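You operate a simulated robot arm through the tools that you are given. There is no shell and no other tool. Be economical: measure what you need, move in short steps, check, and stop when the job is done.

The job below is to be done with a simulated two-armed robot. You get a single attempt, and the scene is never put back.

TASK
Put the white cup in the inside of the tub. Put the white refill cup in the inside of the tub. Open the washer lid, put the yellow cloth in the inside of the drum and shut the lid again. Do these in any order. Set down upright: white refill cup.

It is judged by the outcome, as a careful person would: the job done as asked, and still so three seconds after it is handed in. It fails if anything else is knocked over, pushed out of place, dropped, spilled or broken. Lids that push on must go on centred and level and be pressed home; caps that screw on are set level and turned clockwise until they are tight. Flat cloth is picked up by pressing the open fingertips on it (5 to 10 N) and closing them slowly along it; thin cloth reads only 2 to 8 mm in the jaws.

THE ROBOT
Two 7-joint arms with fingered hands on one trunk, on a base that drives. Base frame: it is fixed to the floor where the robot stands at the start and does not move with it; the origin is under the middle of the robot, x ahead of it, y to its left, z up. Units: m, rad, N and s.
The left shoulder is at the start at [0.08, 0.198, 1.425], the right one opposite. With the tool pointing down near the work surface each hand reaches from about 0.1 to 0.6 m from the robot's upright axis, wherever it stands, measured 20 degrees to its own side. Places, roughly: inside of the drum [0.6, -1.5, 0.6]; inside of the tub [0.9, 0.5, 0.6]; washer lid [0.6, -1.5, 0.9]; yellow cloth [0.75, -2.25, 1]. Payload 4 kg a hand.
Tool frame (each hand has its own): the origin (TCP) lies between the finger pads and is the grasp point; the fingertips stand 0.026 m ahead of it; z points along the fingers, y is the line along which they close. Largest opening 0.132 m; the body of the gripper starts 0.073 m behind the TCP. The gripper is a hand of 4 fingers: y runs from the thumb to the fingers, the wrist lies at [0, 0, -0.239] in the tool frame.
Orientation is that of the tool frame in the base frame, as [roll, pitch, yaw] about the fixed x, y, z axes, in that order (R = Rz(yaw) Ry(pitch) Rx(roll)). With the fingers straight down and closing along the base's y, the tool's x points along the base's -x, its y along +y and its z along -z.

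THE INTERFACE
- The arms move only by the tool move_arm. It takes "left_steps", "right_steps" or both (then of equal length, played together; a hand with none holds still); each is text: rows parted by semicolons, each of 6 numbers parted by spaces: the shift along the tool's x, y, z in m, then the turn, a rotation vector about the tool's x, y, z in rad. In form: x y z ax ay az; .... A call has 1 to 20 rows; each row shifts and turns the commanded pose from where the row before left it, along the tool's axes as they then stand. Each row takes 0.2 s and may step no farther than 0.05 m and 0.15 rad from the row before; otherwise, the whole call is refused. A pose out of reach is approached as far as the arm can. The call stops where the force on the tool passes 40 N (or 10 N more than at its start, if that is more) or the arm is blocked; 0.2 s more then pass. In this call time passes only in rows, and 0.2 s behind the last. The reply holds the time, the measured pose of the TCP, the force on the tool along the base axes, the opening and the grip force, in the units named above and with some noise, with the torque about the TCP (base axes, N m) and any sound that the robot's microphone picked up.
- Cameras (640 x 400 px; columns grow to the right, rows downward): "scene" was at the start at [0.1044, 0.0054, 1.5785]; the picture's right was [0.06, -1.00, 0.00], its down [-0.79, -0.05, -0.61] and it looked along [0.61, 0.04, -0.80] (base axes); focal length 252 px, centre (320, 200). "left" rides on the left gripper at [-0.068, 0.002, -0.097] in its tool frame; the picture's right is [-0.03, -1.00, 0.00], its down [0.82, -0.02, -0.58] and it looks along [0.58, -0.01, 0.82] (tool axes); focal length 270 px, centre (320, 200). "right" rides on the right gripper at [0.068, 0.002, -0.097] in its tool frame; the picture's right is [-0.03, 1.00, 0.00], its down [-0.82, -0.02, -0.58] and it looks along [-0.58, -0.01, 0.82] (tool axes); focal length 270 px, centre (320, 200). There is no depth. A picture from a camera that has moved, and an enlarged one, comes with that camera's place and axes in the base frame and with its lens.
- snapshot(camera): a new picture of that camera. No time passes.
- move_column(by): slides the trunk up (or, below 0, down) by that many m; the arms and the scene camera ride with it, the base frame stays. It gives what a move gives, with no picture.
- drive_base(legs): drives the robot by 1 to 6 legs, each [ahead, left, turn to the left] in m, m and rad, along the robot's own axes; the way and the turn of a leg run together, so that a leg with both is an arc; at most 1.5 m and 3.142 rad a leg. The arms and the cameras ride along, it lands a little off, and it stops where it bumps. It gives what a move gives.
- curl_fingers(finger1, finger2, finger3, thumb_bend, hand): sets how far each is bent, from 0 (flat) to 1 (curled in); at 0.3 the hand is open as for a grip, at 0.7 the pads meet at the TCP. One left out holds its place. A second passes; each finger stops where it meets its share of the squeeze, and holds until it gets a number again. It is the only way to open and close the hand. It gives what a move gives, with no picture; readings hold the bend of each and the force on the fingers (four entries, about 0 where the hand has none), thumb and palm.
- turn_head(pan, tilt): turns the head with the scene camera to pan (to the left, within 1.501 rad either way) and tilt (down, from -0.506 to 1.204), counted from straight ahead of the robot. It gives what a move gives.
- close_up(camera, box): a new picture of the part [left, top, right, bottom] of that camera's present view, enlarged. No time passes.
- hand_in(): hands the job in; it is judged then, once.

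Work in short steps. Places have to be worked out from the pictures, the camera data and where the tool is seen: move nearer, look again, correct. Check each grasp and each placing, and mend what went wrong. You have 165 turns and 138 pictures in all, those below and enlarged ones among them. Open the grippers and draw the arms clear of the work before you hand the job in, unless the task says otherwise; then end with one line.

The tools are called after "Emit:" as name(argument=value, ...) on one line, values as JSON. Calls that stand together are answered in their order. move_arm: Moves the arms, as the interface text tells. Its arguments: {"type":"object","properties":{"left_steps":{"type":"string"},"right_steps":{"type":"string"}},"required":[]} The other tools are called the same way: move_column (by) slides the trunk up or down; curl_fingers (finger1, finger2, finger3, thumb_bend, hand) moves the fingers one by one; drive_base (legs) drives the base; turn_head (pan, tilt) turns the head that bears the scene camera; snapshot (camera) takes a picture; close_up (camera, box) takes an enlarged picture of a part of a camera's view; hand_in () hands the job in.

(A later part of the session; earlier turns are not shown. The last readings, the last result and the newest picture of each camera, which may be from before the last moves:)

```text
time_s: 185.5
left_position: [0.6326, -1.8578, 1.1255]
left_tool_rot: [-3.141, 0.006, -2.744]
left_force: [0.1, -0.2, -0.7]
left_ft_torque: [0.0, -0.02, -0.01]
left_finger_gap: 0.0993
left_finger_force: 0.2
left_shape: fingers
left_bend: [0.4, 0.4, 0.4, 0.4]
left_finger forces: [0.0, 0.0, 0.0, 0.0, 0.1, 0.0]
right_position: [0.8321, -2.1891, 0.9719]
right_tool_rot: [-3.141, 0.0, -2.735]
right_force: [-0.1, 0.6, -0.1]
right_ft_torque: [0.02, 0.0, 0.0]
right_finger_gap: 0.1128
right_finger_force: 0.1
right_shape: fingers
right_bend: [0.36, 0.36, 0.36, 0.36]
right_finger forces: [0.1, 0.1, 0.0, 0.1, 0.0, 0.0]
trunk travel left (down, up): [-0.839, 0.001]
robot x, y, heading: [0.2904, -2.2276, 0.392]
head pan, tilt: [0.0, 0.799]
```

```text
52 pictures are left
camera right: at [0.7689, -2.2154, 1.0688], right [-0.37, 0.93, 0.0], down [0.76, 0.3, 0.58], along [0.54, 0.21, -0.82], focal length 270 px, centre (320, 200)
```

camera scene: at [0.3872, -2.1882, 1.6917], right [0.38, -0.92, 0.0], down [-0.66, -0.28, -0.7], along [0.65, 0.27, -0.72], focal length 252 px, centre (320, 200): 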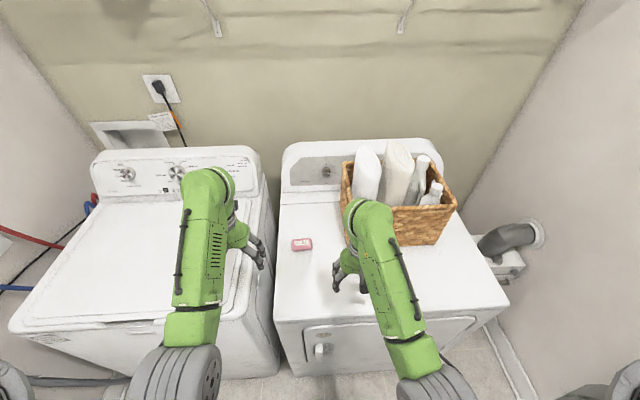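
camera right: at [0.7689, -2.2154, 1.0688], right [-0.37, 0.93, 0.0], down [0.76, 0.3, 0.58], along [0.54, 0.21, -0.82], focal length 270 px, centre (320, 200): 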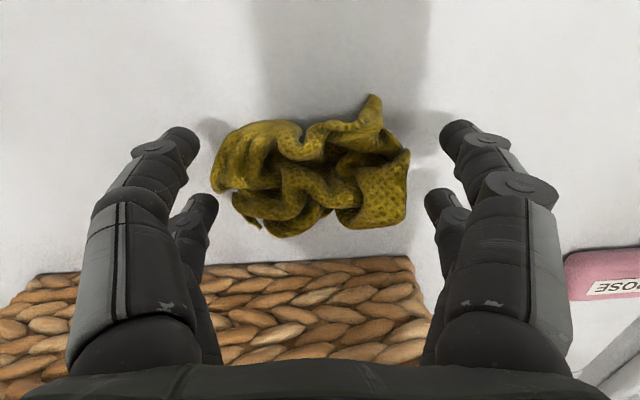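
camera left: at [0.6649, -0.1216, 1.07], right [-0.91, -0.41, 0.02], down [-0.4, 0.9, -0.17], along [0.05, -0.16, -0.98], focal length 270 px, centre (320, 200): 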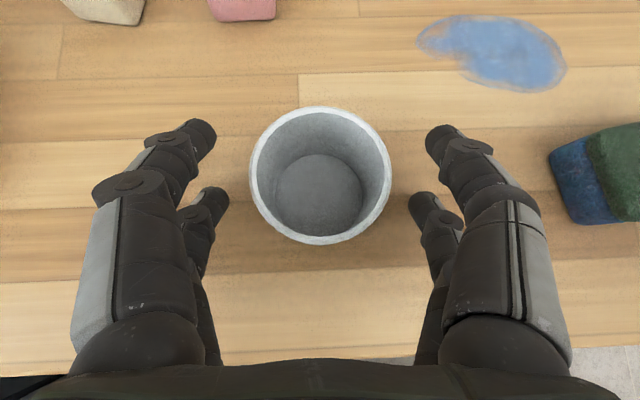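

Cloth sits between the fingers. Descend in small steps for contact.

Emit:
move_arm(right_steps="0 0 0.006 0 0 0; 0 0 0.005 0 0 0")

Emit:
move_arm(right_steps="0 0 0.005 0 0 0; 0 0 0.005 0 0 0")

Emit:
snapshot(camera="right")

```text
time_s: 186.1
left_position: [0.6308, -1.8579, 1.1257]
left_tool_rot: [3.139, 0.007, -2.744]
left_force: [-0.5, -0.3, -0.3]
left_ft_torque: [-0.02, 0.0, -0.03]
left_finger_gap: 0.0995
left_finger_force: 0.1
left_shape: fingers
left_bend: [0.4, 0.4, 0.4, 0.4]
left_finger forces: [0.1, 0.1, 0.1, 0.0, 0.0, 0.1]
right_position: [0.8327, -2.1904, 0.9609]
right_tool_rot: [-3.138, 0.002, -2.735]
right_force: [1.2, -0.7, 1.6]
right_ft_torque: [-0.09, -0.09, 0.03]
right_finger_gap: 0.1129
right_finger_force: 0.7
right_shape: fingers
right_bend: [0.36, 0.36, 0.35, 0.36]
right_finger forces: [0.1, 0.0, 1.7, 0.1, 0.1, 0.1]
trunk travel left (down, up): [-0.839, 0.001]
robot x, y, heading: [0.2896, -2.2297, 0.395]
head pan, tilt: [0.0, 0.799]
```

```text
time_s: 186.7
left_position: [0.6326, -1.857, 1.1239]
left_tool_rot: [3.14, 0.005, -2.744]
left_force: [-0.3, 0.6, 0.2]
left_ft_torque: [0.0, 0.03, 0.03]
left_finger_gap: 0.0995
left_finger_force: 0.1
left_shape: fingers
left_bend: [0.4, 0.4, 0.4, 0.4]
left_finger forces: [0.0, 0.1, 0.0, 0.0, 0.0, 0.0]
right_position: [0.8322, -2.1905, 0.9493]
right_tool_rot: [-3.14, -0.001, -2.735]
right_force: [-1.3, -0.7, -0.8]
right_ft_torque: [-0.03, 0.0, 0.0]
right_finger_gap: 0.1126
right_finger_force: 0.1
right_shape: fingers
right_bend: [0.36, 0.36, 0.35, 0.36]
right_finger forces: [0.1, 0.1, 0.3, 0.0, 0.1, 0.0]
trunk travel left (down, up): [-0.839, 0.001]
robot x, y, heading: [0.2864, -2.229, 0.399]
head pan, tilt: [0.0, 0.799]
```

```text
51 pictures are left
camera right: at [0.7688, -2.2153, 1.0475], right [-0.37, 0.93, 0.0], down [0.76, 0.3, 0.58], along [0.54, 0.21, -0.82], focal length 270 px, centre (320, 200)
```

right: 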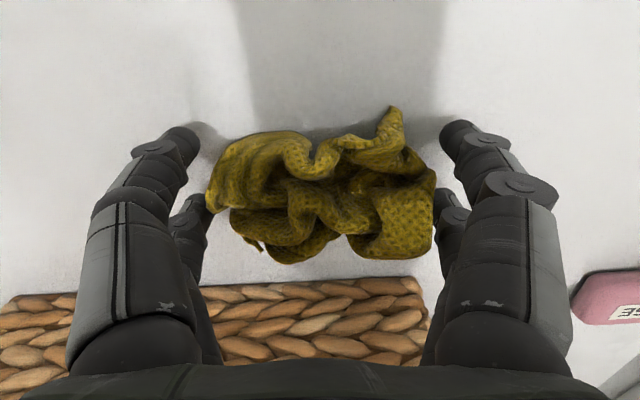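

Close the fingers slowly to gather the cloth.

Emit:
move_arm(right_steps="-0.004 0 0.004 0 0 0")

Emit:
curl_fingers(hand="right", finger1=0.5, finger2=0.5, finger3=0.5, thumb_bend=0.5)

Emit:
curl_fingers(hand="right", finger1=0.64, finger2=0.64, finger3=0.64, thumb_bend=0.64)

Emit:
snapshot(camera="right")

```text
time_s: 187.1
left_position: [0.6314, -1.8572, 1.1243]
left_tool_rot: [3.141, 0.005, -2.743]
left_force: [0.1, -0.1, -0.7]
left_ft_torque: [-0.02, 0.03, -0.02]
left_finger_gap: 0.0993
left_finger_force: 0.1
left_shape: fingers
left_bend: [0.4, 0.4, 0.4, 0.4]
left_finger forces: [0.0, 0.0, 0.0, 0.1, 0.0, 0.0]
right_position: [0.8372, -2.188, 0.9472]
right_tool_rot: [-3.138, 0.0, -2.736]
right_force: [0.4, 0.3, 0.1]
right_ft_torque: [-0.01, 0.04, -0.04]
right_finger_gap: 0.1127
right_finger_force: 1.0
right_shape: fingers
right_bend: [0.36, 0.36, 0.36, 0.36]
right_finger forces: [0.0, 0.0, 0.1, 0.0, 0.1, 0.1]
trunk travel left (down, up): [-0.839, 0.001]
robot x, y, heading: [0.2895, -2.2317, 0.391]
head pan, tilt: [0.0, 0.799]
```

```text
time_s: 188.1
left_position: [0.6327, -1.8573, 1.1249]
left_tool_rot: [3.142, 0.005, -2.743]
left_force: [-0.3, 0.0, 0.6]
left_ft_torque: [0.0, 0.03, 0.04]
left_finger_gap: 0.0992
left_finger_force: 0.1
left_shape: fingers
left_bend: [0.4, 0.4, 0.4, 0.4]
left_finger forces: [0.0, 0.0, 0.0, 0.0, 0.0, 0.0]
right_position: [0.8352, -2.1885, 0.9476]
right_tool_rot: [-3.14, 0.001, -2.735]
right_force: [-0.2, 0.2, 1.6]
right_ft_torque: [-0.05, -0.01, 0.01]
right_finger_gap: 0.0897
right_finger_force: 13.5
right_shape: fingers
right_bend: [0.43, 0.42, 0.38, 0.46]
right_finger forces: [5.5, 8.2, 7.3, 0.0, 5.4, 0.1]
trunk travel left (down, up): [-0.839, 0.001]
robot x, y, heading: [0.2873, -2.2275, 0.395]
head pan, tilt: [0.0, 0.799]
```

```text
time_s: 189.1
left_position: [0.6321, -1.8579, 1.1245]
left_tool_rot: [3.14, 0.005, -2.743]
left_force: [-0.1, -0.5, -0.1]
left_ft_torque: [0.0, 0.02, 0.0]
left_finger_gap: 0.0996
left_finger_force: 0.0
left_shape: fingers
left_bend: [0.4, 0.4, 0.4, 0.4]
left_finger forces: [0.1, 0.0, 0.1, 0.0, 0.0, 0.0]
right_position: [0.8357, -2.1884, 0.9463]
right_tool_rot: [-3.138, -0.001, -2.735]
right_force: [0.7, -1.5, 3.5]
right_ft_torque: [-0.25, -0.1, 0.02]
right_finger_gap: 0.0875
right_finger_force: 17.6
right_shape: fingers
right_bend: [0.43, 0.42, 0.39, 0.52]
right_finger forces: [8.0, 9.8, 6.8, 0.0, 11.8, 0.0]
trunk travel left (down, up): [-0.839, 0.001]
robot x, y, heading: [0.2911, -2.2343, 0.393]
head pan, tilt: [0.0, 0.799]
```

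```text
50 pictures are left
camera right: at [0.7723, -2.2139, 1.0437], right [-0.37, 0.93, 0.0], down [0.76, 0.3, 0.58], along [0.54, 0.21, -0.82], focal length 270 px, centre (320, 200)
```

right: 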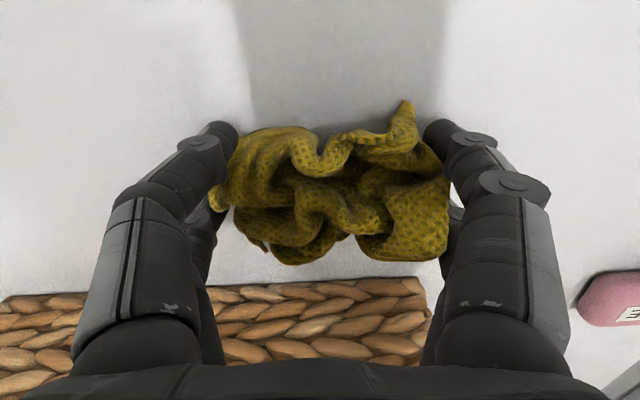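

The cloth is gripped firmly (stiff bunch, ~18 N). Lift and check.

Emit:
move_arm(right_steps="0 0 -0.02 0 0 0; 0 0 -0.03 0 0 0; 0 0 -0.04 0 0 0; 0 0 -0.04 0 0 0; 0 0 -0.03 0 0 0")

Emit:
snapshot(camera="right")

```text
time_s: 190.3
left_position: [0.631, -1.8579, 1.1251]
left_tool_rot: [-3.14, 0.006, -2.744]
left_force: [-0.5, -0.1, -0.3]
left_ft_torque: [-0.01, -0.02, 0.04]
left_finger_gap: 0.0999
left_finger_force: 0.0
left_shape: fingers
left_bend: [0.4, 0.4, 0.4, 0.4]
left_finger forces: [0.0, 0.0, 0.0, 0.0, 0.0, 0.1]
right_position: [0.8362, -2.1882, 1.107]
right_tool_rot: [-3.139, -0.002, -2.734]
right_force: [-0.1, -0.8, 0.0]
right_ft_torque: [-0.04, 0.0, -0.02]
right_finger_gap: 0.0689
right_finger_force: 11.1
right_shape: fingers
right_bend: [0.44, 0.44, 0.39, 0.58]
right_finger forces: [5.6, 5.4, 7.1, 0.0, 4.8, 0.1]
trunk travel left (down, up): [-0.839, 0.001]
robot x, y, heading: [0.2881, -2.2274, 0.388]
head pan, tilt: [0.0, 0.799]
```

```text
49 pictures are left
camera right: at [0.7718, -2.2133, 1.2031], right [-0.37, 0.93, 0.0], down [0.76, 0.3, 0.58], along [0.54, 0.21, -0.82], focal length 270 px, centre (320, 200)
```

right: 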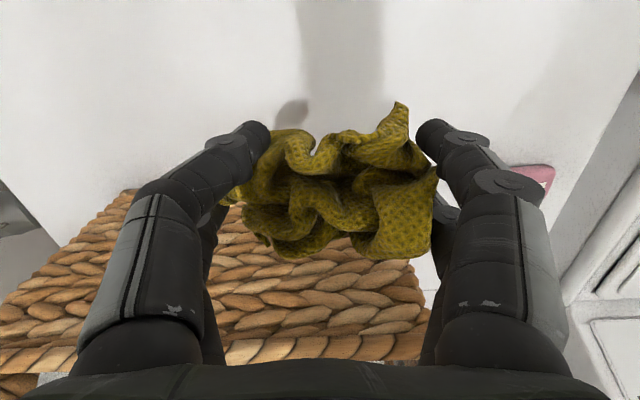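

Cloth held. Back away, move in front of the washer (retracting the right hand slightly), then start turning the left hand to point forward.

Emit:
drive_base(legs=[[-0.27, 0, 0], [0, 0.41, 0]])

Emit:
move_arm(left_steps="-0.04 0 0 0 0 0; -0.04 0 0 0 0 0; 0 0 0 0 -0.1428 0; 0 0 0 0 -0.1428 0; 0 0 0 0 -0.1428 0; 0 0 0 0 -0.1428 0; 0 0 0 0 -0.1428 0; 0 0 0 0 -0.1428 0; 0 0 0 0 -0.1428 0; 0 0 0 0 -0.1428 0; 0 0 0 0 -0.1428 0; 0 0 0 0 -0.1428 0; 0 0 0 0 -0.1428 0")

Emit:
move_arm(left_steps="0 0 0 0 0 -0.1428; 0 0 0 0 0 -0.1428; 0 0 0 0 0 -0.1428; 0 0 0 0 0 -0.1428; 0 0 0 0 0 -0.1428; 0 0 0 0 0 -0.1428; 0 0 0 0 0 -0.1428; 0 0 0 0 0 -0.1428; 0 0 0 0 0 -0.1428; 0 0 0 0 0 -0.1428; 0 0 0 0 0 -0.1428")

Emit:
snapshot(camera="scene")

Emit:
snapshot(camera="left")

```text
time_s: 194.3
left_position: [0.2276, -1.5874, 1.1252]
left_tool_rot: [3.137, 0.005, -2.745]
left_force: [-0.4, 0.0, 0.0]
left_ft_torque: [0.03, 0.03, 0.01]
left_finger_gap: 0.0994
left_finger_force: 0.0
left_shape: fingers
left_bend: [0.4, 0.4, 0.4, 0.4]
left_finger forces: [0.0, 0.0, 0.0, 0.1, 0.1, 0.0]
right_position: [0.4313, -1.919, 1.1059]
right_tool_rot: [3.14, -0.002, -2.737]
right_force: [0.8, 0.4, -1.2]
right_ft_torque: [0.0, 0.0, 0.01]
right_finger_gap: 0.0689
right_finger_force: 11.5
right_shape: fingers
right_bend: [0.44, 0.44, 0.39, 0.58]
right_finger forces: [5.6, 5.4, 7.0, 0.1, 4.8, 0.0]
trunk travel left (down, up): [-0.839, 0.001]
robot x, y, heading: [-0.1171, -1.9565, 0.394]
head pan, tilt: [0.0, 0.799]
```

```text
time_s: 197.1
left_position: [0.3077, -1.577, 1.1293]
left_tool_rot: [-0.258, 1.564, 0.141]
left_force: [0.6, -0.1, -0.9]
left_ft_torque: [0.01, -0.01, 0.02]
left_finger_gap: 0.0996
left_finger_force: 0.0
left_shape: fingers
left_bend: [0.4, 0.4, 0.4, 0.4]
left_finger forces: [0.0, 0.1, 0.1, 0.0, 0.0, 0.0]
left hand out of reach, approached as far as the arm can: row 11, 12
right_position: [0.4304, -1.9164, 1.1057]
right_tool_rot: [-3.14, -0.003, -2.738]
right_force: [0.2, 1.2, -0.8]
right_ft_torque: [-0.05, -0.03, 0.01]
right_finger_gap: 0.0689
right_finger_force: 11.5
right_shape: fingers
right_bend: [0.44, 0.44, 0.39, 0.58]
right_finger forces: [5.5, 5.4, 7.0, 0.0, 4.6, 0.0]
trunk travel left (down, up): [-0.839, 0.001]
robot x, y, heading: [-0.1173, -1.9599, 0.39]
head pan, tilt: [0.0, 0.799]
```

```text
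time_s: 199.5
left_position: [0.307, -1.5757, 1.1271]
left_tool_rot: [-1.565, 0.0, -1.174]
left_force: [1.0, 0.1, 0.1]
left_ft_torque: [0.01, 0.01, 0.01]
left_finger_gap: 0.0992
left_finger_force: 0.0
left_shape: fingers
left_bend: [0.4, 0.4, 0.4, 0.4]
left_finger forces: [0.0, 0.0, 0.1, 0.0, 0.0, 0.0]
right_position: [0.4304, -1.9167, 1.1062]
right_tool_rot: [-3.14, -0.001, -2.736]
right_force: [-0.6, -0.2, -0.7]
right_ft_torque: [-0.02, 0.0, 0.0]
right_finger_gap: 0.0686
right_finger_force: 11.3
right_shape: fingers
right_bend: [0.44, 0.44, 0.39, 0.58]
right_finger forces: [5.3, 5.3, 7.1, 0.0, 4.7, 0.1]
trunk travel left (down, up): [-0.839, 0.001]
robot x, y, heading: [-0.1189, -1.9556, 0.397]
head pan, tilt: [0.0, 0.799]
```

```text
48 pictures are left
camera scene: at [-0.0157, -1.914, 1.6914], right [0.38, -0.92, 0.0], down [-0.66, -0.28, -0.7], along [0.64, 0.27, -0.72], focal length 252 px, centre (320, 200)
```

scene: 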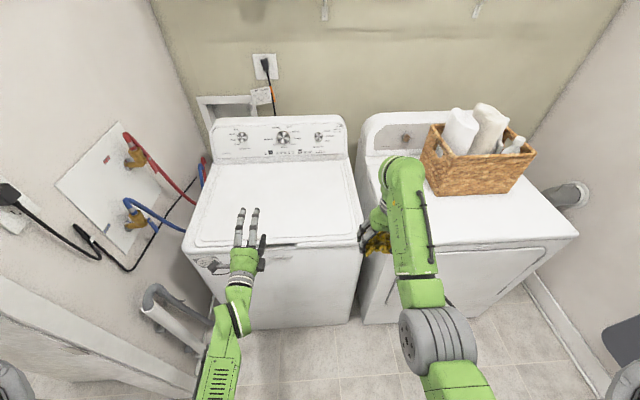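

```text
47 pictures are left
camera left: at [0.1909, -1.5511, 1.1241], right [-0.01, 0.02, 1.0], down [-0.22, -0.98, 0.02], along [0.98, -0.22, 0.02], focal length 270 px, centre (320, 200)
```

left: 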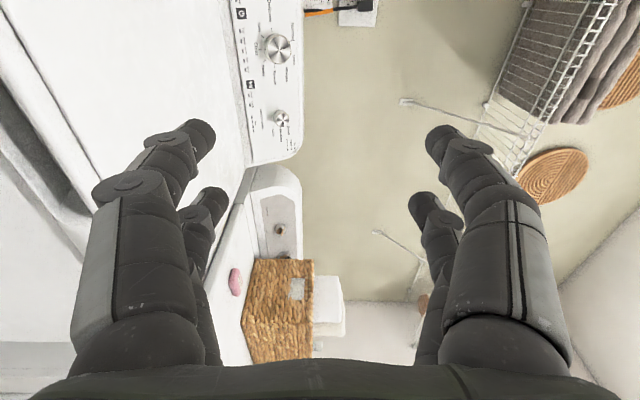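

The left hand now points forward with thumb above and fingers below. Enlarge the washer front to locate the recess precisely.

Emit:
close_up(camera="scene", box=[170, 180, 370, 305])

Emit:
move_column(by=-0.15)

Emit:
close_up(camera="scene", box=[170, 180, 370, 305])

```text
3.20 times, centred on (270, 242) of scene
camera zoom: at [-0.0157, -1.914, 1.6914], right [0.38, -0.92, 0.0], down [-0.66, -0.28, -0.7], along [0.64, 0.27, -0.72], focal length 806 px, centre (480, 64)
```

zoom: 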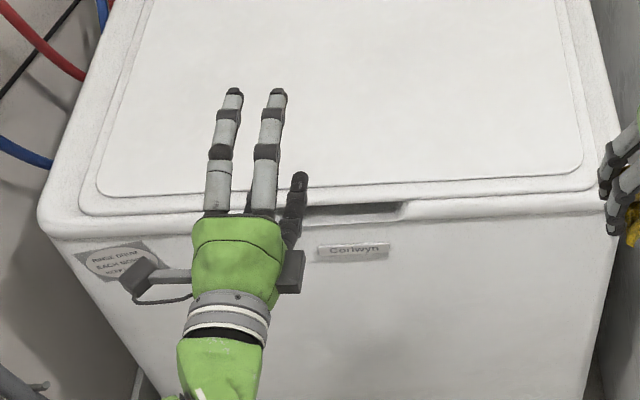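

```text
time_s: 201.3
left_position: [0.3083, -1.5754, 0.9775]
left_tool_rot: [-1.566, 0.0, -1.174]
left_force: [0.0, 0.3, -0.4]
left_ft_torque: [-0.01, -0.03, 0.02]
left_finger_gap: 0.0995
left_finger_force: 0.0
left_shape: fingers
left_bend: [0.4, 0.4, 0.4, 0.4]
left_finger forces: [0.0, 0.0, 0.0, 0.0, 0.0, 0.0]
right_position: [0.4301, -1.9155, 0.9562]
right_tool_rot: [-3.139, 0.001, -2.737]
right_force: [-0.9, 0.2, -0.2]
right_ft_torque: [0.0, -0.03, 0.01]
right_finger_gap: 0.0685
right_finger_force: 11.4
right_shape: fingers
right_bend: [0.44, 0.44, 0.39, 0.58]
right_finger forces: [5.6, 5.3, 7.1, 0.0, 4.7, 0.1]
trunk travel left (down, up): [-0.689, 0.151]
robot x, y, heading: [-0.1186, -1.9589, 0.394]
head pan, tilt: [0.0, 0.799]
```

```text
3.20 times, centred on (270, 242) of scene
camera zoom: at [-0.0157, -1.9139, 1.5415], right [0.38, -0.92, 0.0], down [-0.66, -0.28, -0.7], along [0.64, 0.27, -0.72], focal length 806 px, centre (480, 64)
```

zoom: 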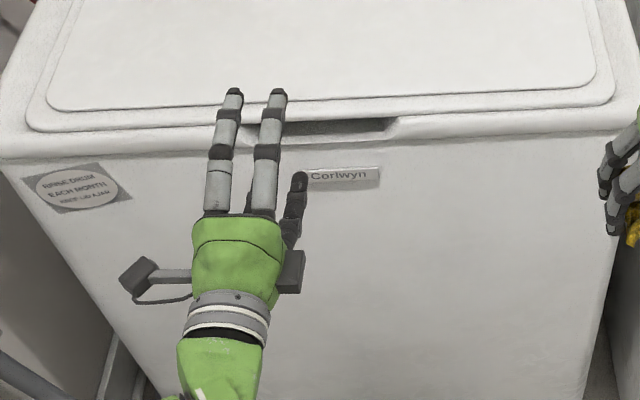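

Slot: u≈−0.25, n −1.52…−1.66, z≈0.905. Align the left fingers with it (down 1.6 cm, right 2.4 cm) and raise the right hand with the cloth; then drive ahead a little.

Emit:
move_arm(left_steps="0.012 0.008 0 0 0 0; 0.012 0.008 0 0 0 0; 0 0 0 0 0 0; 0 0 0 0 0 0", right_steps="0 0 -0.04 0 0 0; 0 0 -0.04 0 0 0; 0 0 -0.04 0 0 0; 0 0 -0.03 0 0 0")

Emit:
drive_base(legs=[[0.04, 0, 0]])

Emit:
close_up(camera="scene", box=[190, 170, 350, 270])

```text
time_s: 202.3
left_position: [0.3172, -1.5983, 0.9619]
left_tool_rot: [-1.564, 0.001, -1.174]
left_force: [0.2, 0.4, 0.2]
left_ft_torque: [0.01, -0.02, -0.03]
left_finger_gap: 0.0991
left_finger_force: 0.1
left_shape: fingers
left_bend: [0.4, 0.4, 0.4, 0.4]
left_finger forces: [0.0, 0.1, 0.0, 0.0, 0.0, 0.1]
right_position: [0.462, -1.9013, 1.0894]
right_tool_rot: [-3.14, -0.002, -2.736]
right_force: [-1.2, -0.1, -0.2]
right_ft_torque: [-0.05, -0.03, 0.01]
right_finger_gap: 0.0685
right_finger_force: 10.7
right_shape: fingers
right_bend: [0.44, 0.44, 0.39, 0.58]
right_finger forces: [5.5, 5.4, 7.2, 0.0, 4.5, 0.1]
right hand out of reach, approached as far as the arm can: row 2, 3, 4
trunk travel left (down, up): [-0.689, 0.151]
robot x, y, heading: [-0.1217, -1.9582, 0.394]
head pan, tilt: [0.0, 0.799]
```

```text
time_s: 203.1
left_position: [0.347, -1.5846, 0.9658]
left_tool_rot: [-1.558, 0.001, -1.175]
left_force: [-0.9, -0.6, 0.4]
left_ft_torque: [-0.04, 0.0, 0.01]
left_finger_gap: 0.0994
left_finger_force: 0.1
left_shape: fingers
left_bend: [0.4, 0.4, 0.4, 0.4]
left_finger forces: [0.1, 0.1, 0.0, 0.0, 0.0, 0.0]
right_position: [0.4905, -1.8885, 1.0932]
right_tool_rot: [-3.139, 0.009, -2.737]
right_force: [-1.2, 0.2, 0.7]
right_ft_torque: [0.01, -0.04, 0.01]
right_finger_gap: 0.0685
right_finger_force: 11.2
right_shape: fingers
right_bend: [0.44, 0.44, 0.39, 0.58]
right_finger forces: [5.6, 5.3, 7.2, 0.0, 4.5, 0.0]
trunk travel left (down, up): [-0.689, 0.151]
robot x, y, heading: [-0.0812, -1.9424, 0.395]
head pan, tilt: [0.0, 0.799]
```

```text
4.00 times, centred on (270, 220) of scene
camera zoom: at [0.0101, -1.9031, 1.5424], right [0.38, -0.92, 0.0], down [-0.66, -0.27, -0.7], along [0.65, 0.27, -0.71], focal length 1007 px, centre (520, 120)
```

zoom: 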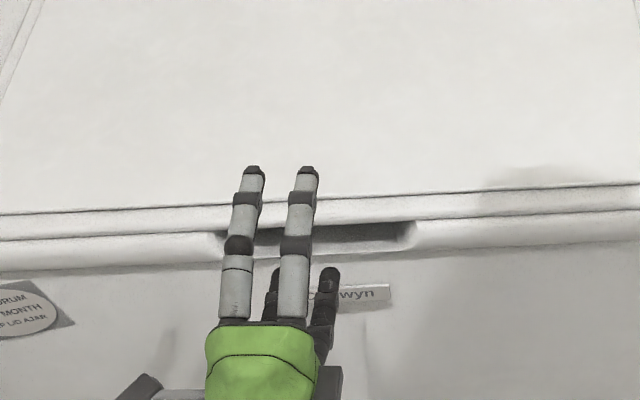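

Lower fingertips are ~3 cm in front of the slot, aligned sideways. Lower 9 mm and advance into the slot.

Emit:
move_arm(left_steps="0 0.009 0 0 0 0; 0 0 0.02 0 0 0; 0 0 0.015 0 0 0; 0 0 0.01 0 0 0")

Emit:
close_up(camera="scene", box=[190, 170, 350, 270])

```text
time_s: 204.1
left_position: [0.3965, -1.5662, 0.9522]
left_tool_rot: [-1.568, 0.002, -1.173]
left_force: [-0.4, 0.4, 1.3]
left_ft_torque: [-0.03, -0.01, 0.02]
left_finger_gap: 0.0997
left_finger_force: 0.0
left_shape: fingers
left_bend: [0.4, 0.4, 0.4, 0.4]
left_finger forces: [0.0, 0.1, 0.0, 0.0, 0.1, 0.0]
right_position: [0.4996, -1.8851, 1.0906]
right_tool_rot: [-3.141, -0.003, -2.735]
right_force: [0.5, 0.7, -0.7]
right_ft_torque: [-0.01, 0.01, -0.01]
right_finger_gap: 0.0685
right_finger_force: 11.0
right_shape: fingers
right_bend: [0.44, 0.44, 0.39, 0.58]
right_finger forces: [5.6, 5.3, 7.1, 0.0, 4.4, 0.0]
trunk travel left (down, up): [-0.689, 0.151]
robot x, y, heading: [-0.0803, -1.9432, 0.397]
head pan, tilt: [0.0, 0.799]
```

```text
4.00 times, centred on (270, 220) of scene
camera zoom: at [0.0221, -1.8983, 1.5413], right [0.38, -0.92, 0.0], down [-0.66, -0.28, -0.7], along [0.64, 0.27, -0.72], focal length 1007 px, centre (520, 120)
```

zoom: 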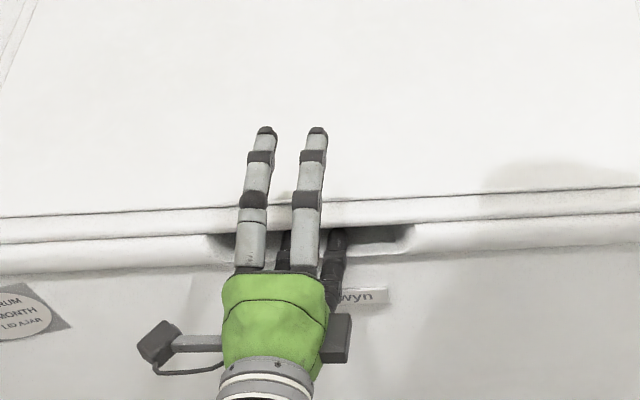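

The lower fingers are in the recess, no force. Now lift gently and look for load.

Emit:
move_arm(left_steps="0 0 0.01 0 0 0; 0 -0.01 0 0 0 0; 0 -0.01 0 0 0 0; 0 -0.01 0 0 0 0")

Emit:
close_up(camera="scene", box=[190, 170, 350, 270])

```text
time_s: 205.1
left_position: [0.4032, -1.5626, 0.982]
left_tool_rot: [-1.569, 0.003, -1.173]
left_force: [-6.8, -2.3, -8.5]
left_ft_torque: [-0.22, 0.68, 0.07]
left_finger_gap: 0.114
left_finger_force: 6.1
left_shape: fingers
left_bend: [0.32, 0.35, 0.4, 0.4]
left_finger forces: [6.2, 5.1, 0.0, 0.0, 0.0, 0.0]
right_position: [0.4977, -1.8852, 1.0906]
right_tool_rot: [-3.14, -0.002, -2.738]
right_force: [-0.3, 0.2, -0.4]
right_ft_torque: [0.03, 0.0, -0.01]
right_finger_gap: 0.0687
right_finger_force: 11.0
right_shape: fingers
right_bend: [0.44, 0.44, 0.39, 0.58]
right_finger forces: [5.5, 5.3, 7.2, 0.0, 4.5, 0.1]
trunk travel left (down, up): [-0.689, 0.151]
robot x, y, heading: [-0.0866, -1.9422, 0.393]
head pan, tilt: [0.0, 0.799]
```

```text
4.00 times, centred on (270, 220) of scene
camera zoom: at [0.0197, -1.8989, 1.5414], right [0.38, -0.92, 0.0], down [-0.66, -0.27, -0.7], along [0.64, 0.27, -0.72], focal length 1007 px, centre (520, 120)
```

zoom: 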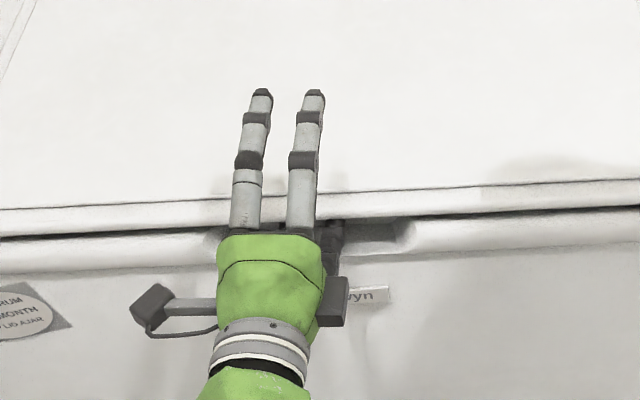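

The lid is lifting (gap opens); fingers 1–2 are the lower ones and are bending. Curl them to hook and bring the upper pair down to pinch the lip.

Emit:
curl_fingers(hand="left", finger1=0.5, finger2=0.5, finger3=0.6, thumb_bend=0.6)

Emit:
close_up(camera="scene", box=[190, 170, 350, 270])

```text
time_s: 206.1
left_position: [0.4041, -1.5623, 0.9824]
left_tool_rot: [-1.566, 0.002, -1.174]
left_force: [-11.0, -4.9, -8.1]
left_ft_torque: [-0.34, 0.94, 0.13]
left_finger_gap: 0.0801
left_finger_force: 6.4
left_shape: fingers
left_bend: [0.33, 0.44, 0.6, 0.6]
left_finger forces: [7.9, 5.5, 0.0, 0.0, 0.0, 0.1]
right_position: [0.496, -1.8841, 1.0892]
right_tool_rot: [-3.139, 0.0, -2.736]
right_force: [0.3, 0.0, -0.2]
right_ft_torque: [0.01, 0.0, 0.04]
right_finger_gap: 0.0685
right_finger_force: 11.3
right_shape: fingers
right_bend: [0.44, 0.44, 0.39, 0.58]
right_finger forces: [5.5, 5.3, 7.0, 0.0, 4.5, 0.0]
trunk travel left (down, up): [-0.689, 0.151]
robot x, y, heading: [-0.0833, -1.944, 0.399]
head pan, tilt: [0.0, 0.799]
```

```text
4.00 times, centred on (270, 220) of scene
camera zoom: at [0.0192, -1.8989, 1.5415], right [0.38, -0.92, 0.0], down [-0.66, -0.28, -0.7], along [0.64, 0.27, -0.72], focal length 1007 px, centre (520, 120)
```

zoom: 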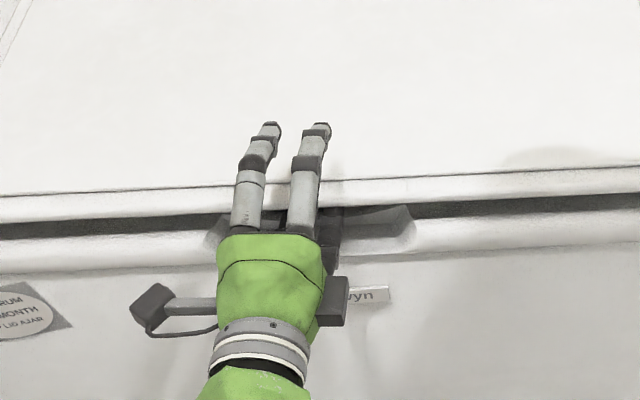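

Gap has grown to ~2 cm. Slide the fingers further under and lift along the arc.

Emit:
move_arm(left_steps="0 -0.008 0.012 0 0 0; 0 -0.012 0.012 0 0 0; 0 -0.02 0.004 0 0 0; 0 -0.02 0.003 0 0 0; 0 -0.02 0.004 0 0 0")

Emit:
snapshot(camera="scene")

```text
time_s: 206.7
left_position: [0.4116, -1.5591, 0.9995]
left_tool_rot: [-1.566, 0.001, -1.171]
left_force: [-37.8, -18.1, 5.6]
left_ft_torque: [-1.36, 3.54, 0.92]
left_finger_gap: 0.0957
left_finger_force: 23.7
left_shape: fingers
left_bend: [0.28, 0.44, 0.6, 0.6]
left_finger forces: [42.2, 5.3, 0.0, 0.0, 0.0, 0.0]
right_position: [0.4906, -1.8882, 1.0938]
right_tool_rot: [-3.141, 0.008, -2.735]
right_force: [-0.5, -0.5, -0.7]
right_ft_torque: [0.02, 0.01, 0.01]
right_finger_gap: 0.0685
right_finger_force: 11.3
right_shape: fingers
right_bend: [0.44, 0.44, 0.39, 0.58]
right_finger forces: [5.5, 5.3, 7.3, 0.1, 4.5, 0.1]
trunk travel left (down, up): [-0.689, 0.151]
robot x, y, heading: [-0.083, -1.9404, 0.396]
head pan, tilt: [0.0, 0.799]
stopped in row 2 (left hand): the force on the tool passed its limit at 42 N (the readings are from after the stop); the commanded pose is now the measured one
```

```text
40 pictures are left
camera scene: at [0.0099, -1.9049, 1.5425], right [0.39, -0.92, 0.0], down [-0.66, -0.27, -0.7], along [0.65, 0.27, -0.71], focal length 252 px, centre (320, 200)
```

scene: 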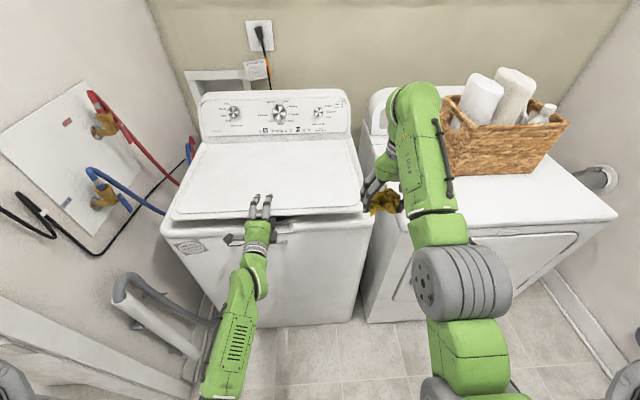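

Finger 1 hit the slot's back wall. Ease back 1 cm and lift straight up only.

Emit:
move_arm(left_steps="0 0 -0.012 0 0 0; 0 -0.012 0 0 0 0; 0 -0.012 0 0 0 0; 0 -0.012 0 0 0 0")

Emit:
close_up(camera="scene", box=[150, 150, 390, 300])

```text
time_s: 207.7
left_position: [0.4096, -1.5603, 1.0321]
left_tool_rot: [-1.569, -0.001, -1.172]
left_force: [2.0, 1.0, -5.9]
left_ft_torque: [0.11, 0.06, 0.08]
left_finger_gap: 0.0652
left_finger_force: 2.6
left_shape: fingers
left_bend: [0.41, 0.42, 0.6, 0.6]
left_finger forces: [0.0, 5.2, 0.0, 0.0, 0.0, 0.1]
right_position: [0.4992, -1.8843, 1.0894]
right_tool_rot: [-3.14, -0.002, -2.736]
right_force: [-0.8, 0.4, 0.7]
right_ft_torque: [0.01, 0.02, -0.03]
right_finger_gap: 0.0686
right_finger_force: 11.5
right_shape: fingers
right_bend: [0.44, 0.44, 0.39, 0.58]
right_finger forces: [5.6, 5.3, 7.2, 0.0, 4.6, 0.1]
trunk travel left (down, up): [-0.689, 0.151]
robot x, y, heading: [-0.0838, -1.9441, 0.397]
head pan, tilt: [0.0, 0.799]
```

```text
2.67 times, centred on (270, 225) of scene
camera zoom: at [0.022, -1.8977, 1.5412], right [0.38, -0.92, 0.0], down [-0.66, -0.28, -0.7], along [0.64, 0.27, -0.72], focal length 671 px, centre (453, 133)
```

zoom: 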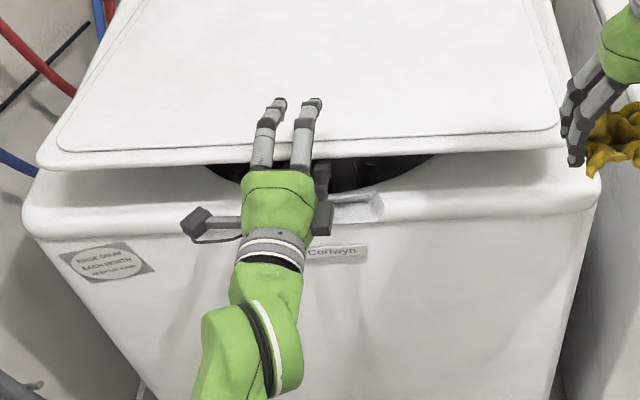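

The lid is coming up well. Keep lifting along its arc, pitching the hand with it.

Emit:
move_arm(left_steps="0 -0.03 0.012 0 0 0; 0 -0.0322 0.009 -0.055 0 0; 0 -0.032 0.0076 -0.055 0 0; 0 -0.0319 0.0082 -0.055 0 0")

Emit:
snapshot(camera="scene")

```text
time_s: 208.7
left_position: [0.4485, -1.5458, 1.1562]
left_tool_rot: [-1.734, 0.003, -1.174]
left_force: [-1.3, 0.3, -4.4]
left_ft_torque: [0.1, 0.19, -0.01]
left_finger_gap: 0.065
left_finger_force: 2.0
left_shape: fingers
left_bend: [0.41, 0.45, 0.6, 0.6]
left_finger forces: [0.0, 4.3, 0.0, 0.1, 0.0, 0.1]
right_position: [0.4993, -1.8839, 1.0891]
right_tool_rot: [-3.14, -0.002, -2.739]
right_force: [0.5, 0.3, -0.9]
right_ft_torque: [0.02, -0.02, 0.01]
right_finger_gap: 0.0684
right_finger_force: 10.9
right_shape: fingers
right_bend: [0.44, 0.44, 0.39, 0.58]
right_finger forces: [5.5, 5.4, 7.3, 0.0, 4.5, 0.0]
trunk travel left (down, up): [-0.689, 0.151]
robot x, y, heading: [-0.0851, -1.9459, 0.398]
head pan, tilt: [0.0, 0.799]
```

```text
38 pictures are left
camera scene: at [0.0214, -1.8987, 1.5413], right [0.38, -0.92, 0.0], down [-0.66, -0.28, -0.7], along [0.64, 0.27, -0.72], focal length 252 px, centre (320, 200)
```

scene: 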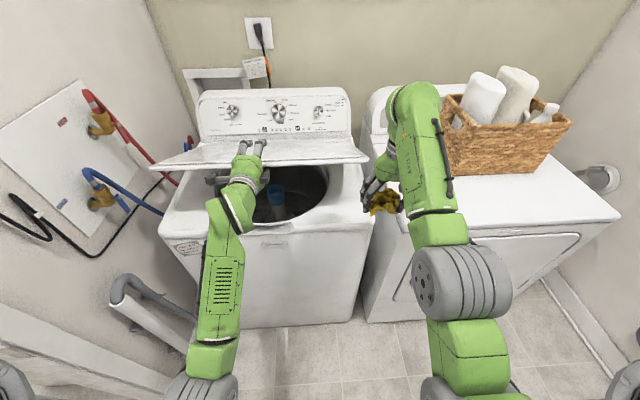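

Drum is visible. Continue the arc.

Emit:
move_arm(left_steps="0 -0.0317 0.0085 -0.055 0 0; 0 -0.0317 0.009 -0.055 0 0; 0 -0.0316 0.0096 -0.055 0 0; 0 -0.0313 0.0101 -0.055 0 0; 0 -0.0311 0.0105 -0.055 0 0")

Emit:
snapshot(camera="scene")

```text
time_s: 209.9
left_position: [0.5294, -1.5095, 1.2963]
left_tool_rot: [-2.009, 0.002, -1.173]
left_force: [-1.6, -0.5, -1.6]
left_ft_torque: [0.0, 0.13, -0.06]
left_finger_gap: 0.0647
left_finger_force: 1.0
left_shape: fingers
left_bend: [0.41, 0.48, 0.6, 0.6]
left_finger forces: [0.1, 2.2, 0.1, 0.0, 0.1, 0.0]
right_position: [0.4988, -1.8841, 1.0893]
right_tool_rot: [-3.139, -0.001, -2.738]
right_force: [0.8, -0.2, -0.8]
right_ft_torque: [0.01, 0.01, -0.01]
right_finger_gap: 0.0686
right_finger_force: 10.9
right_shape: fingers
right_bend: [0.44, 0.44, 0.39, 0.58]
right_finger forces: [5.5, 5.3, 7.3, 0.0, 4.5, 0.0]
trunk travel left (down, up): [-0.689, 0.151]
robot x, y, heading: [-0.0815, -1.9413, 0.396]
head pan, tilt: [0.0, 0.799]
```

```text
37 pictures are left
camera scene: at [0.0214, -1.8987, 1.5413], right [0.38, -0.92, 0.0], down [-0.66, -0.28, -0.7], along [0.64, 0.27, -0.72], focal length 252 px, centre (320, 200)
```

scene: 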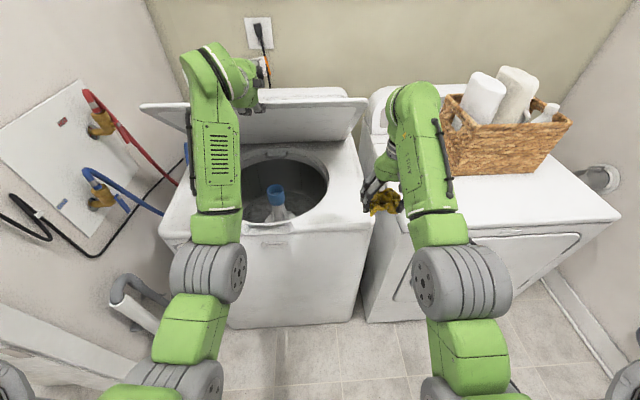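

Lid about half way. Continue towards vertical.

Emit:
move_arm(left_steps="0 -0.0304 0.0127 -0.055 0 0; 0 -0.0302 0.0132 -0.055 0 0; 0 -0.03 0.0135 -0.055 0 0; 0 -0.0298 0.014 -0.055 0 0; 0 -0.0296 0.0144 -0.055 0 0")

Emit:
snapshot(camera="scene")

```text
time_s: 211.1
left_position: [0.6434, -1.4656, 1.3815]
left_tool_rot: [-2.285, -0.001, -1.172]
left_force: [0.1, 0.3, -2.5]
left_ft_torque: [0.01, -0.06, 0.06]
left_finger_gap: 0.0646
left_finger_force: 0.1
left_shape: fingers
left_bend: [0.41, 0.5, 0.6, 0.6]
left_finger forces: [0.0, 0.0, 0.1, 0.0, 0.0, 0.0]
left hand out of reach, approached as far as the arm can: row 5
right_position: [0.4993, -1.8857, 1.09]
right_tool_rot: [-3.141, -0.003, -2.736]
right_force: [0.1, 0.2, -0.1]
right_ft_torque: [-0.03, 0.03, -0.01]
right_finger_gap: 0.0682
right_finger_force: 11.3
right_shape: fingers
right_bend: [0.44, 0.44, 0.39, 0.58]
right_finger forces: [5.5, 5.3, 7.2, 0.0, 4.5, 0.0]
trunk travel left (down, up): [-0.689, 0.151]
robot x, y, heading: [-0.0783, -1.9427, 0.396]
head pan, tilt: [0.0, 0.799]
```

```text
36 pictures are left
camera scene: at [0.0214, -1.8993, 1.5413], right [0.38, -0.92, 0.0], down [-0.66, -0.28, -0.7], along [0.64, 0.27, -0.72], focal length 252 px, centre (320, 200)
```

scene: 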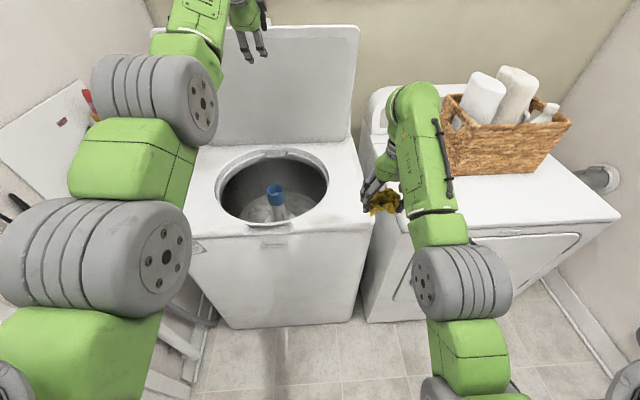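

The lid now stands open by itself (no force). Check whether the hand is clear of its edge before withdrawing.

Emit:
close_up(camera="scene", box=[140, 0, 380, 150])

Emit:
snapshot(camera="left")

```text
2.67 times, centred on (260, 75) of scene
camera zoom: at [0.0214, -1.8993, 1.5413], right [0.38, -0.92, 0.0], down [-0.66, -0.28, -0.7], along [0.64, 0.27, -0.72], focal length 671 px, centre (480, 533)
```

zoom: 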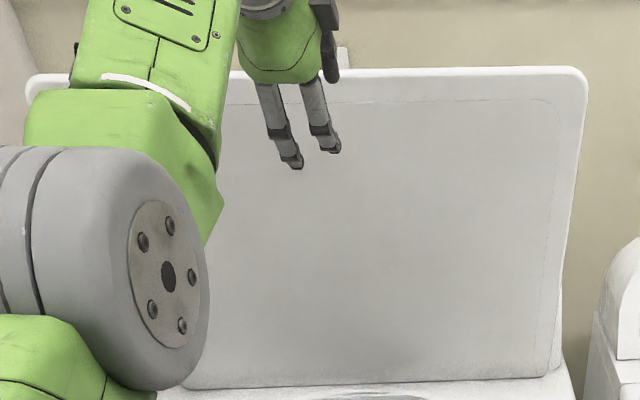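

```text
34 pictures are left
camera left: at [0.5471, -1.4309, 1.4417], right [0.59, 0.28, 0.76], down [-0.07, -0.92, 0.39], along [0.8, -0.29, -0.52], focal length 270 px, centre (320, 200)
```

left: 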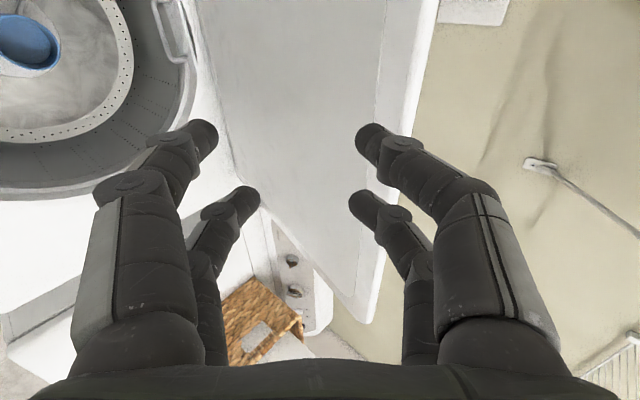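

The hand is clear in front of the lid. Withdraw the left hand straight back, then level it.

Emit:
move_arm(left_steps="0 0.026 -0.03 0 0 0; 0 0.026 -0.03 0 0 0; 0 0.026 -0.03 0 0 0; 0 0.026 -0.03 0 0 0; 0 0.026 -0.03 0 0 0; 0 0.026 -0.03 0 0 0; 0 0.026 -0.03 0 0 0; 0 0.026 -0.03 0 0 0")

Emit:
snapshot(camera="scene")

```text
time_s: 212.9
left_position: [0.3723, -1.5806, 1.3774]
left_tool_rot: [-2.281, 0.002, -1.172]
left_force: [0.5, 0.1, 0.2]
left_ft_torque: [0.01, -0.03, -0.04]
left_finger_gap: 0.0645
left_finger_force: 0.0
left_shape: fingers
left_bend: [0.41, 0.5, 0.6, 0.6]
left_finger forces: [0.0, 0.1, 0.0, 0.0, 0.0, 0.0]
left hand out of reach, approached as far as the arm can: row 8
right_position: [0.4966, -1.8847, 1.0895]
right_tool_rot: [-3.141, 0.002, -2.738]
right_force: [0.6, 0.5, -1.2]
right_ft_torque: [0.03, -0.02, 0.02]
right_finger_gap: 0.0684
right_finger_force: 11.0
right_shape: fingers
right_bend: [0.44, 0.44, 0.39, 0.58]
right_finger forces: [5.4, 5.3, 7.2, 0.1, 4.4, 0.0]
trunk travel left (down, up): [-0.689, 0.151]
robot x, y, heading: [-0.081, -1.9451, 0.394]
head pan, tilt: [0.0, 0.799]
```

```text
33 pictures are left
camera scene: at [0.0194, -1.8993, 1.5415], right [0.38, -0.92, 0.0], down [-0.66, -0.28, -0.7], along [0.64, 0.27, -0.72], focal length 252 px, centre (320, 200)
```

scene: 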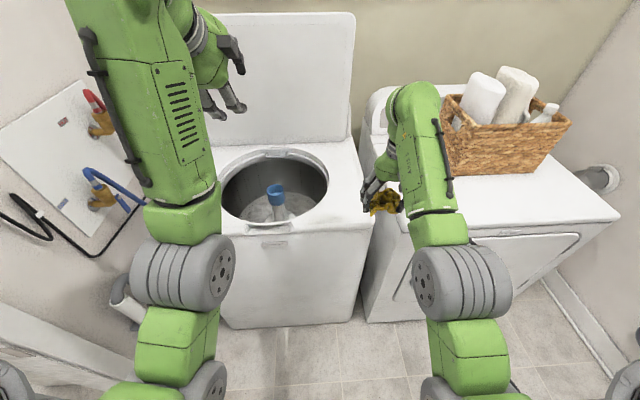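

Lid stays open. Shift the left hand further left, then drive closer to bring the right hand to the drum.

Emit:
move_arm(left_steps="-0.04 0 0 0 0 0; -0.04 0 0 0 0 0; -0.03 0 0 0 0 0")

Emit:
drive_base(legs=[[0, 0.1, 0], [0.17, 0, 0]])

Emit:
move_arm(right_steps="0 0.04 0 0 0 0; 0 0.04 0 0 0 0; 0 0.04 0 0 0 0; 0 0.04 0 0 0 0")

Emit:
snapshot(camera="scene")

Emit:
snapshot(camera="right")

```text
time_s: 213.7
left_position: [0.3314, -1.4788, 1.3763]
left_tool_rot: [-2.284, -0.001, -1.174]
left_force: [-0.6, -0.1, -0.2]
left_ft_torque: [-0.01, -0.02, 0.0]
left_finger_gap: 0.0644
left_finger_force: 0.1
left_shape: fingers
left_bend: [0.41, 0.5, 0.6, 0.6]
left_finger forces: [0.0, 0.0, 0.0, 0.0, 0.0, 0.0]
right_position: [0.497, -1.8855, 1.0902]
right_tool_rot: [-3.14, -0.001, -2.735]
right_force: [-1.0, -0.9, -0.3]
right_ft_torque: [-0.01, 0.01, 0.04]
right_finger_gap: 0.0683
right_finger_force: 11.4
right_shape: fingers
right_bend: [0.44, 0.44, 0.39, 0.58]
right_finger forces: [5.6, 5.3, 7.2, 0.1, 4.3, 0.1]
trunk travel left (down, up): [-0.689, 0.151]
robot x, y, heading: [-0.0814, -1.9411, 0.395]
head pan, tilt: [0.0, 0.799]
```

```text
time_s: 215.9
left_position: [0.443, -1.3223, 1.378]
left_tool_rot: [-2.279, 0.001, -1.173]
left_force: [0.0, -0.5, 0.8]
left_ft_torque: [0.01, 0.03, -0.04]
left_finger_gap: 0.0644
left_finger_force: 0.0
left_shape: fingers
left_bend: [0.41, 0.5, 0.6, 0.6]
left_finger forces: [0.0, 0.0, 0.0, 0.1, 0.1, 0.0]
right_position: [0.6104, -1.7276, 1.0918]
right_tool_rot: [-3.139, 0.004, -2.736]
right_force: [0.3, -0.6, -0.1]
right_ft_torque: [-0.04, -0.05, -0.05]
right_finger_gap: 0.0682
right_finger_force: 11.3
right_shape: fingers
right_bend: [0.44, 0.44, 0.39, 0.58]
right_finger forces: [5.6, 5.5, 7.3, 0.0, 4.4, 0.0]
trunk travel left (down, up): [-0.689, 0.151]
robot x, y, heading: [0.0343, -1.7843, 0.394]
head pan, tilt: [0.0, 0.799]
```

```text
time_s: 216.9
left_position: [0.4477, -1.3172, 1.3757]
left_tool_rot: [-2.283, 0.0, -1.173]
left_force: [-0.1, 0.1, -0.2]
left_ft_torque: [-0.01, -0.03, 0.0]
left_finger_gap: 0.0647
left_finger_force: 0.2
left_shape: fingers
left_bend: [0.41, 0.5, 0.6, 0.6]
left_finger forces: [0.0, 0.1, 0.1, 0.0, 0.0, 0.0]
right_position: [0.5512, -1.5772, 1.0886]
right_tool_rot: [-3.138, 0.0, -2.737]
right_force: [0.5, 0.3, -0.8]
right_ft_torque: [0.02, 0.04, 0.0]
right_finger_gap: 0.068
right_finger_force: 11.1
right_shape: fingers
right_bend: [0.44, 0.44, 0.39, 0.58]
right_finger forces: [5.5, 5.5, 7.2, 0.0, 4.2, 0.0]
trunk travel left (down, up): [-0.689, 0.151]
robot x, y, heading: [0.036, -1.7864, 0.392]
head pan, tilt: [0.0, 0.799]
```

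```text
32 pictures are left
camera scene: at [0.1368, -1.7384, 1.5413], right [0.38, -0.92, 0.0], down [-0.66, -0.28, -0.7], along [0.64, 0.27, -0.72], focal length 252 px, centre (320, 200)
```

scene: 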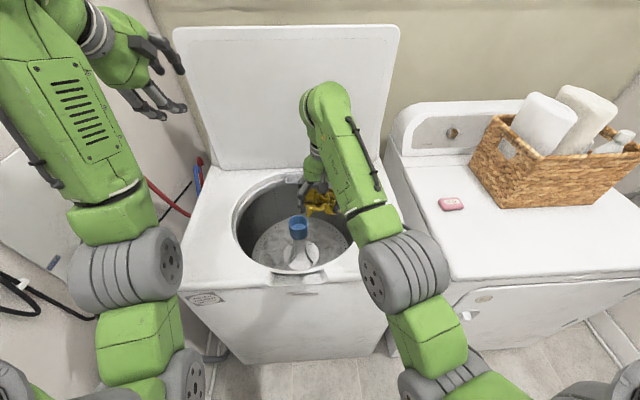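

```text
31 pictures are left
camera right: at [0.4864, -1.6026, 1.1859], right [-0.37, 0.93, 0.0], down [0.76, 0.3, 0.58], along [0.54, 0.21, -0.82], focal length 270 px, centre (320, 200)
```

right: 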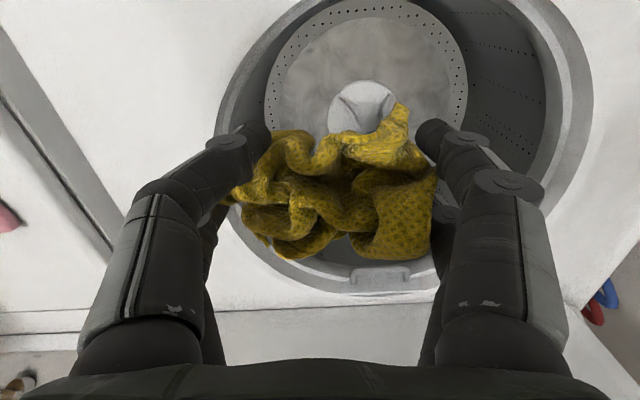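

Drum centre ≈(u −0.03, n −1.59) with an agitator. Aim for the front gap at u≈−0.145, n≈−1.605, and lower.

Emit:
move_arm(right_steps="0.013 0.03 0 0 0 0; 0.012 0.03 0 0 0 0; 0 0 0.04 0 0 0; 0 0 0.04 0 0 0")

Emit:
snapshot(camera="right")

Emit:
close_up(camera="scene", box=[200, 120, 440, 320])

```text
time_s: 217.9
left_position: [0.4472, -1.3215, 1.3768]
left_tool_rot: [-2.281, 0.002, -1.173]
left_force: [-0.4, -0.4, -0.2]
left_ft_torque: [0.0, 0.02, -0.05]
left_finger_gap: 0.0645
left_finger_force: 0.1
left_shape: fingers
left_bend: [0.41, 0.5, 0.6, 0.6]
left_finger forces: [0.1, 0.0, 0.0, 0.1, 0.0, 0.0]
right_position: [0.5043, -1.5354, 1.0098]
right_tool_rot: [-3.14, 0.0, -2.736]
right_force: [0.2, 0.6, -0.1]
right_ft_torque: [-0.01, 0.04, -0.02]
right_finger_gap: 0.0681
right_finger_force: 10.9
right_shape: fingers
right_bend: [0.44, 0.44, 0.39, 0.58]
right_finger forces: [5.5, 5.4, 7.3, 0.0, 4.1, 0.0]
trunk travel left (down, up): [-0.689, 0.151]
robot x, y, heading: [0.0348, -1.7847, 0.394]
head pan, tilt: [0.0, 0.799]
```

```text
30 pictures are left
camera right: at [0.4402, -1.5603, 1.1059], right [-0.37, 0.93, 0.0], down [0.76, 0.3, 0.58], along [0.54, 0.21, -0.82], focal length 270 px, centre (320, 200)
```

right: 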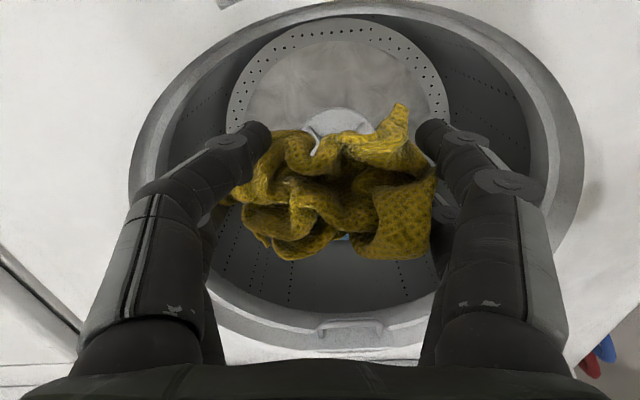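

```text
2.00 times, centred on (320, 220) of scene
camera zoom: at [0.1376, -1.7414, 1.5414], right [0.38, -0.92, 0.0], down [-0.66, -0.28, -0.7], along [0.64, 0.27, -0.72], focal length 504 px, centre (320, 160)
```

zoom: 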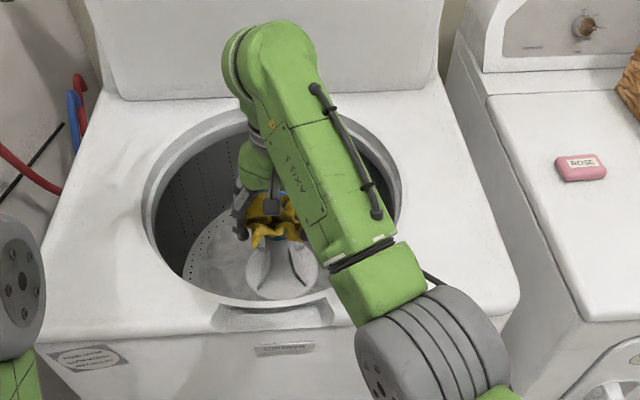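

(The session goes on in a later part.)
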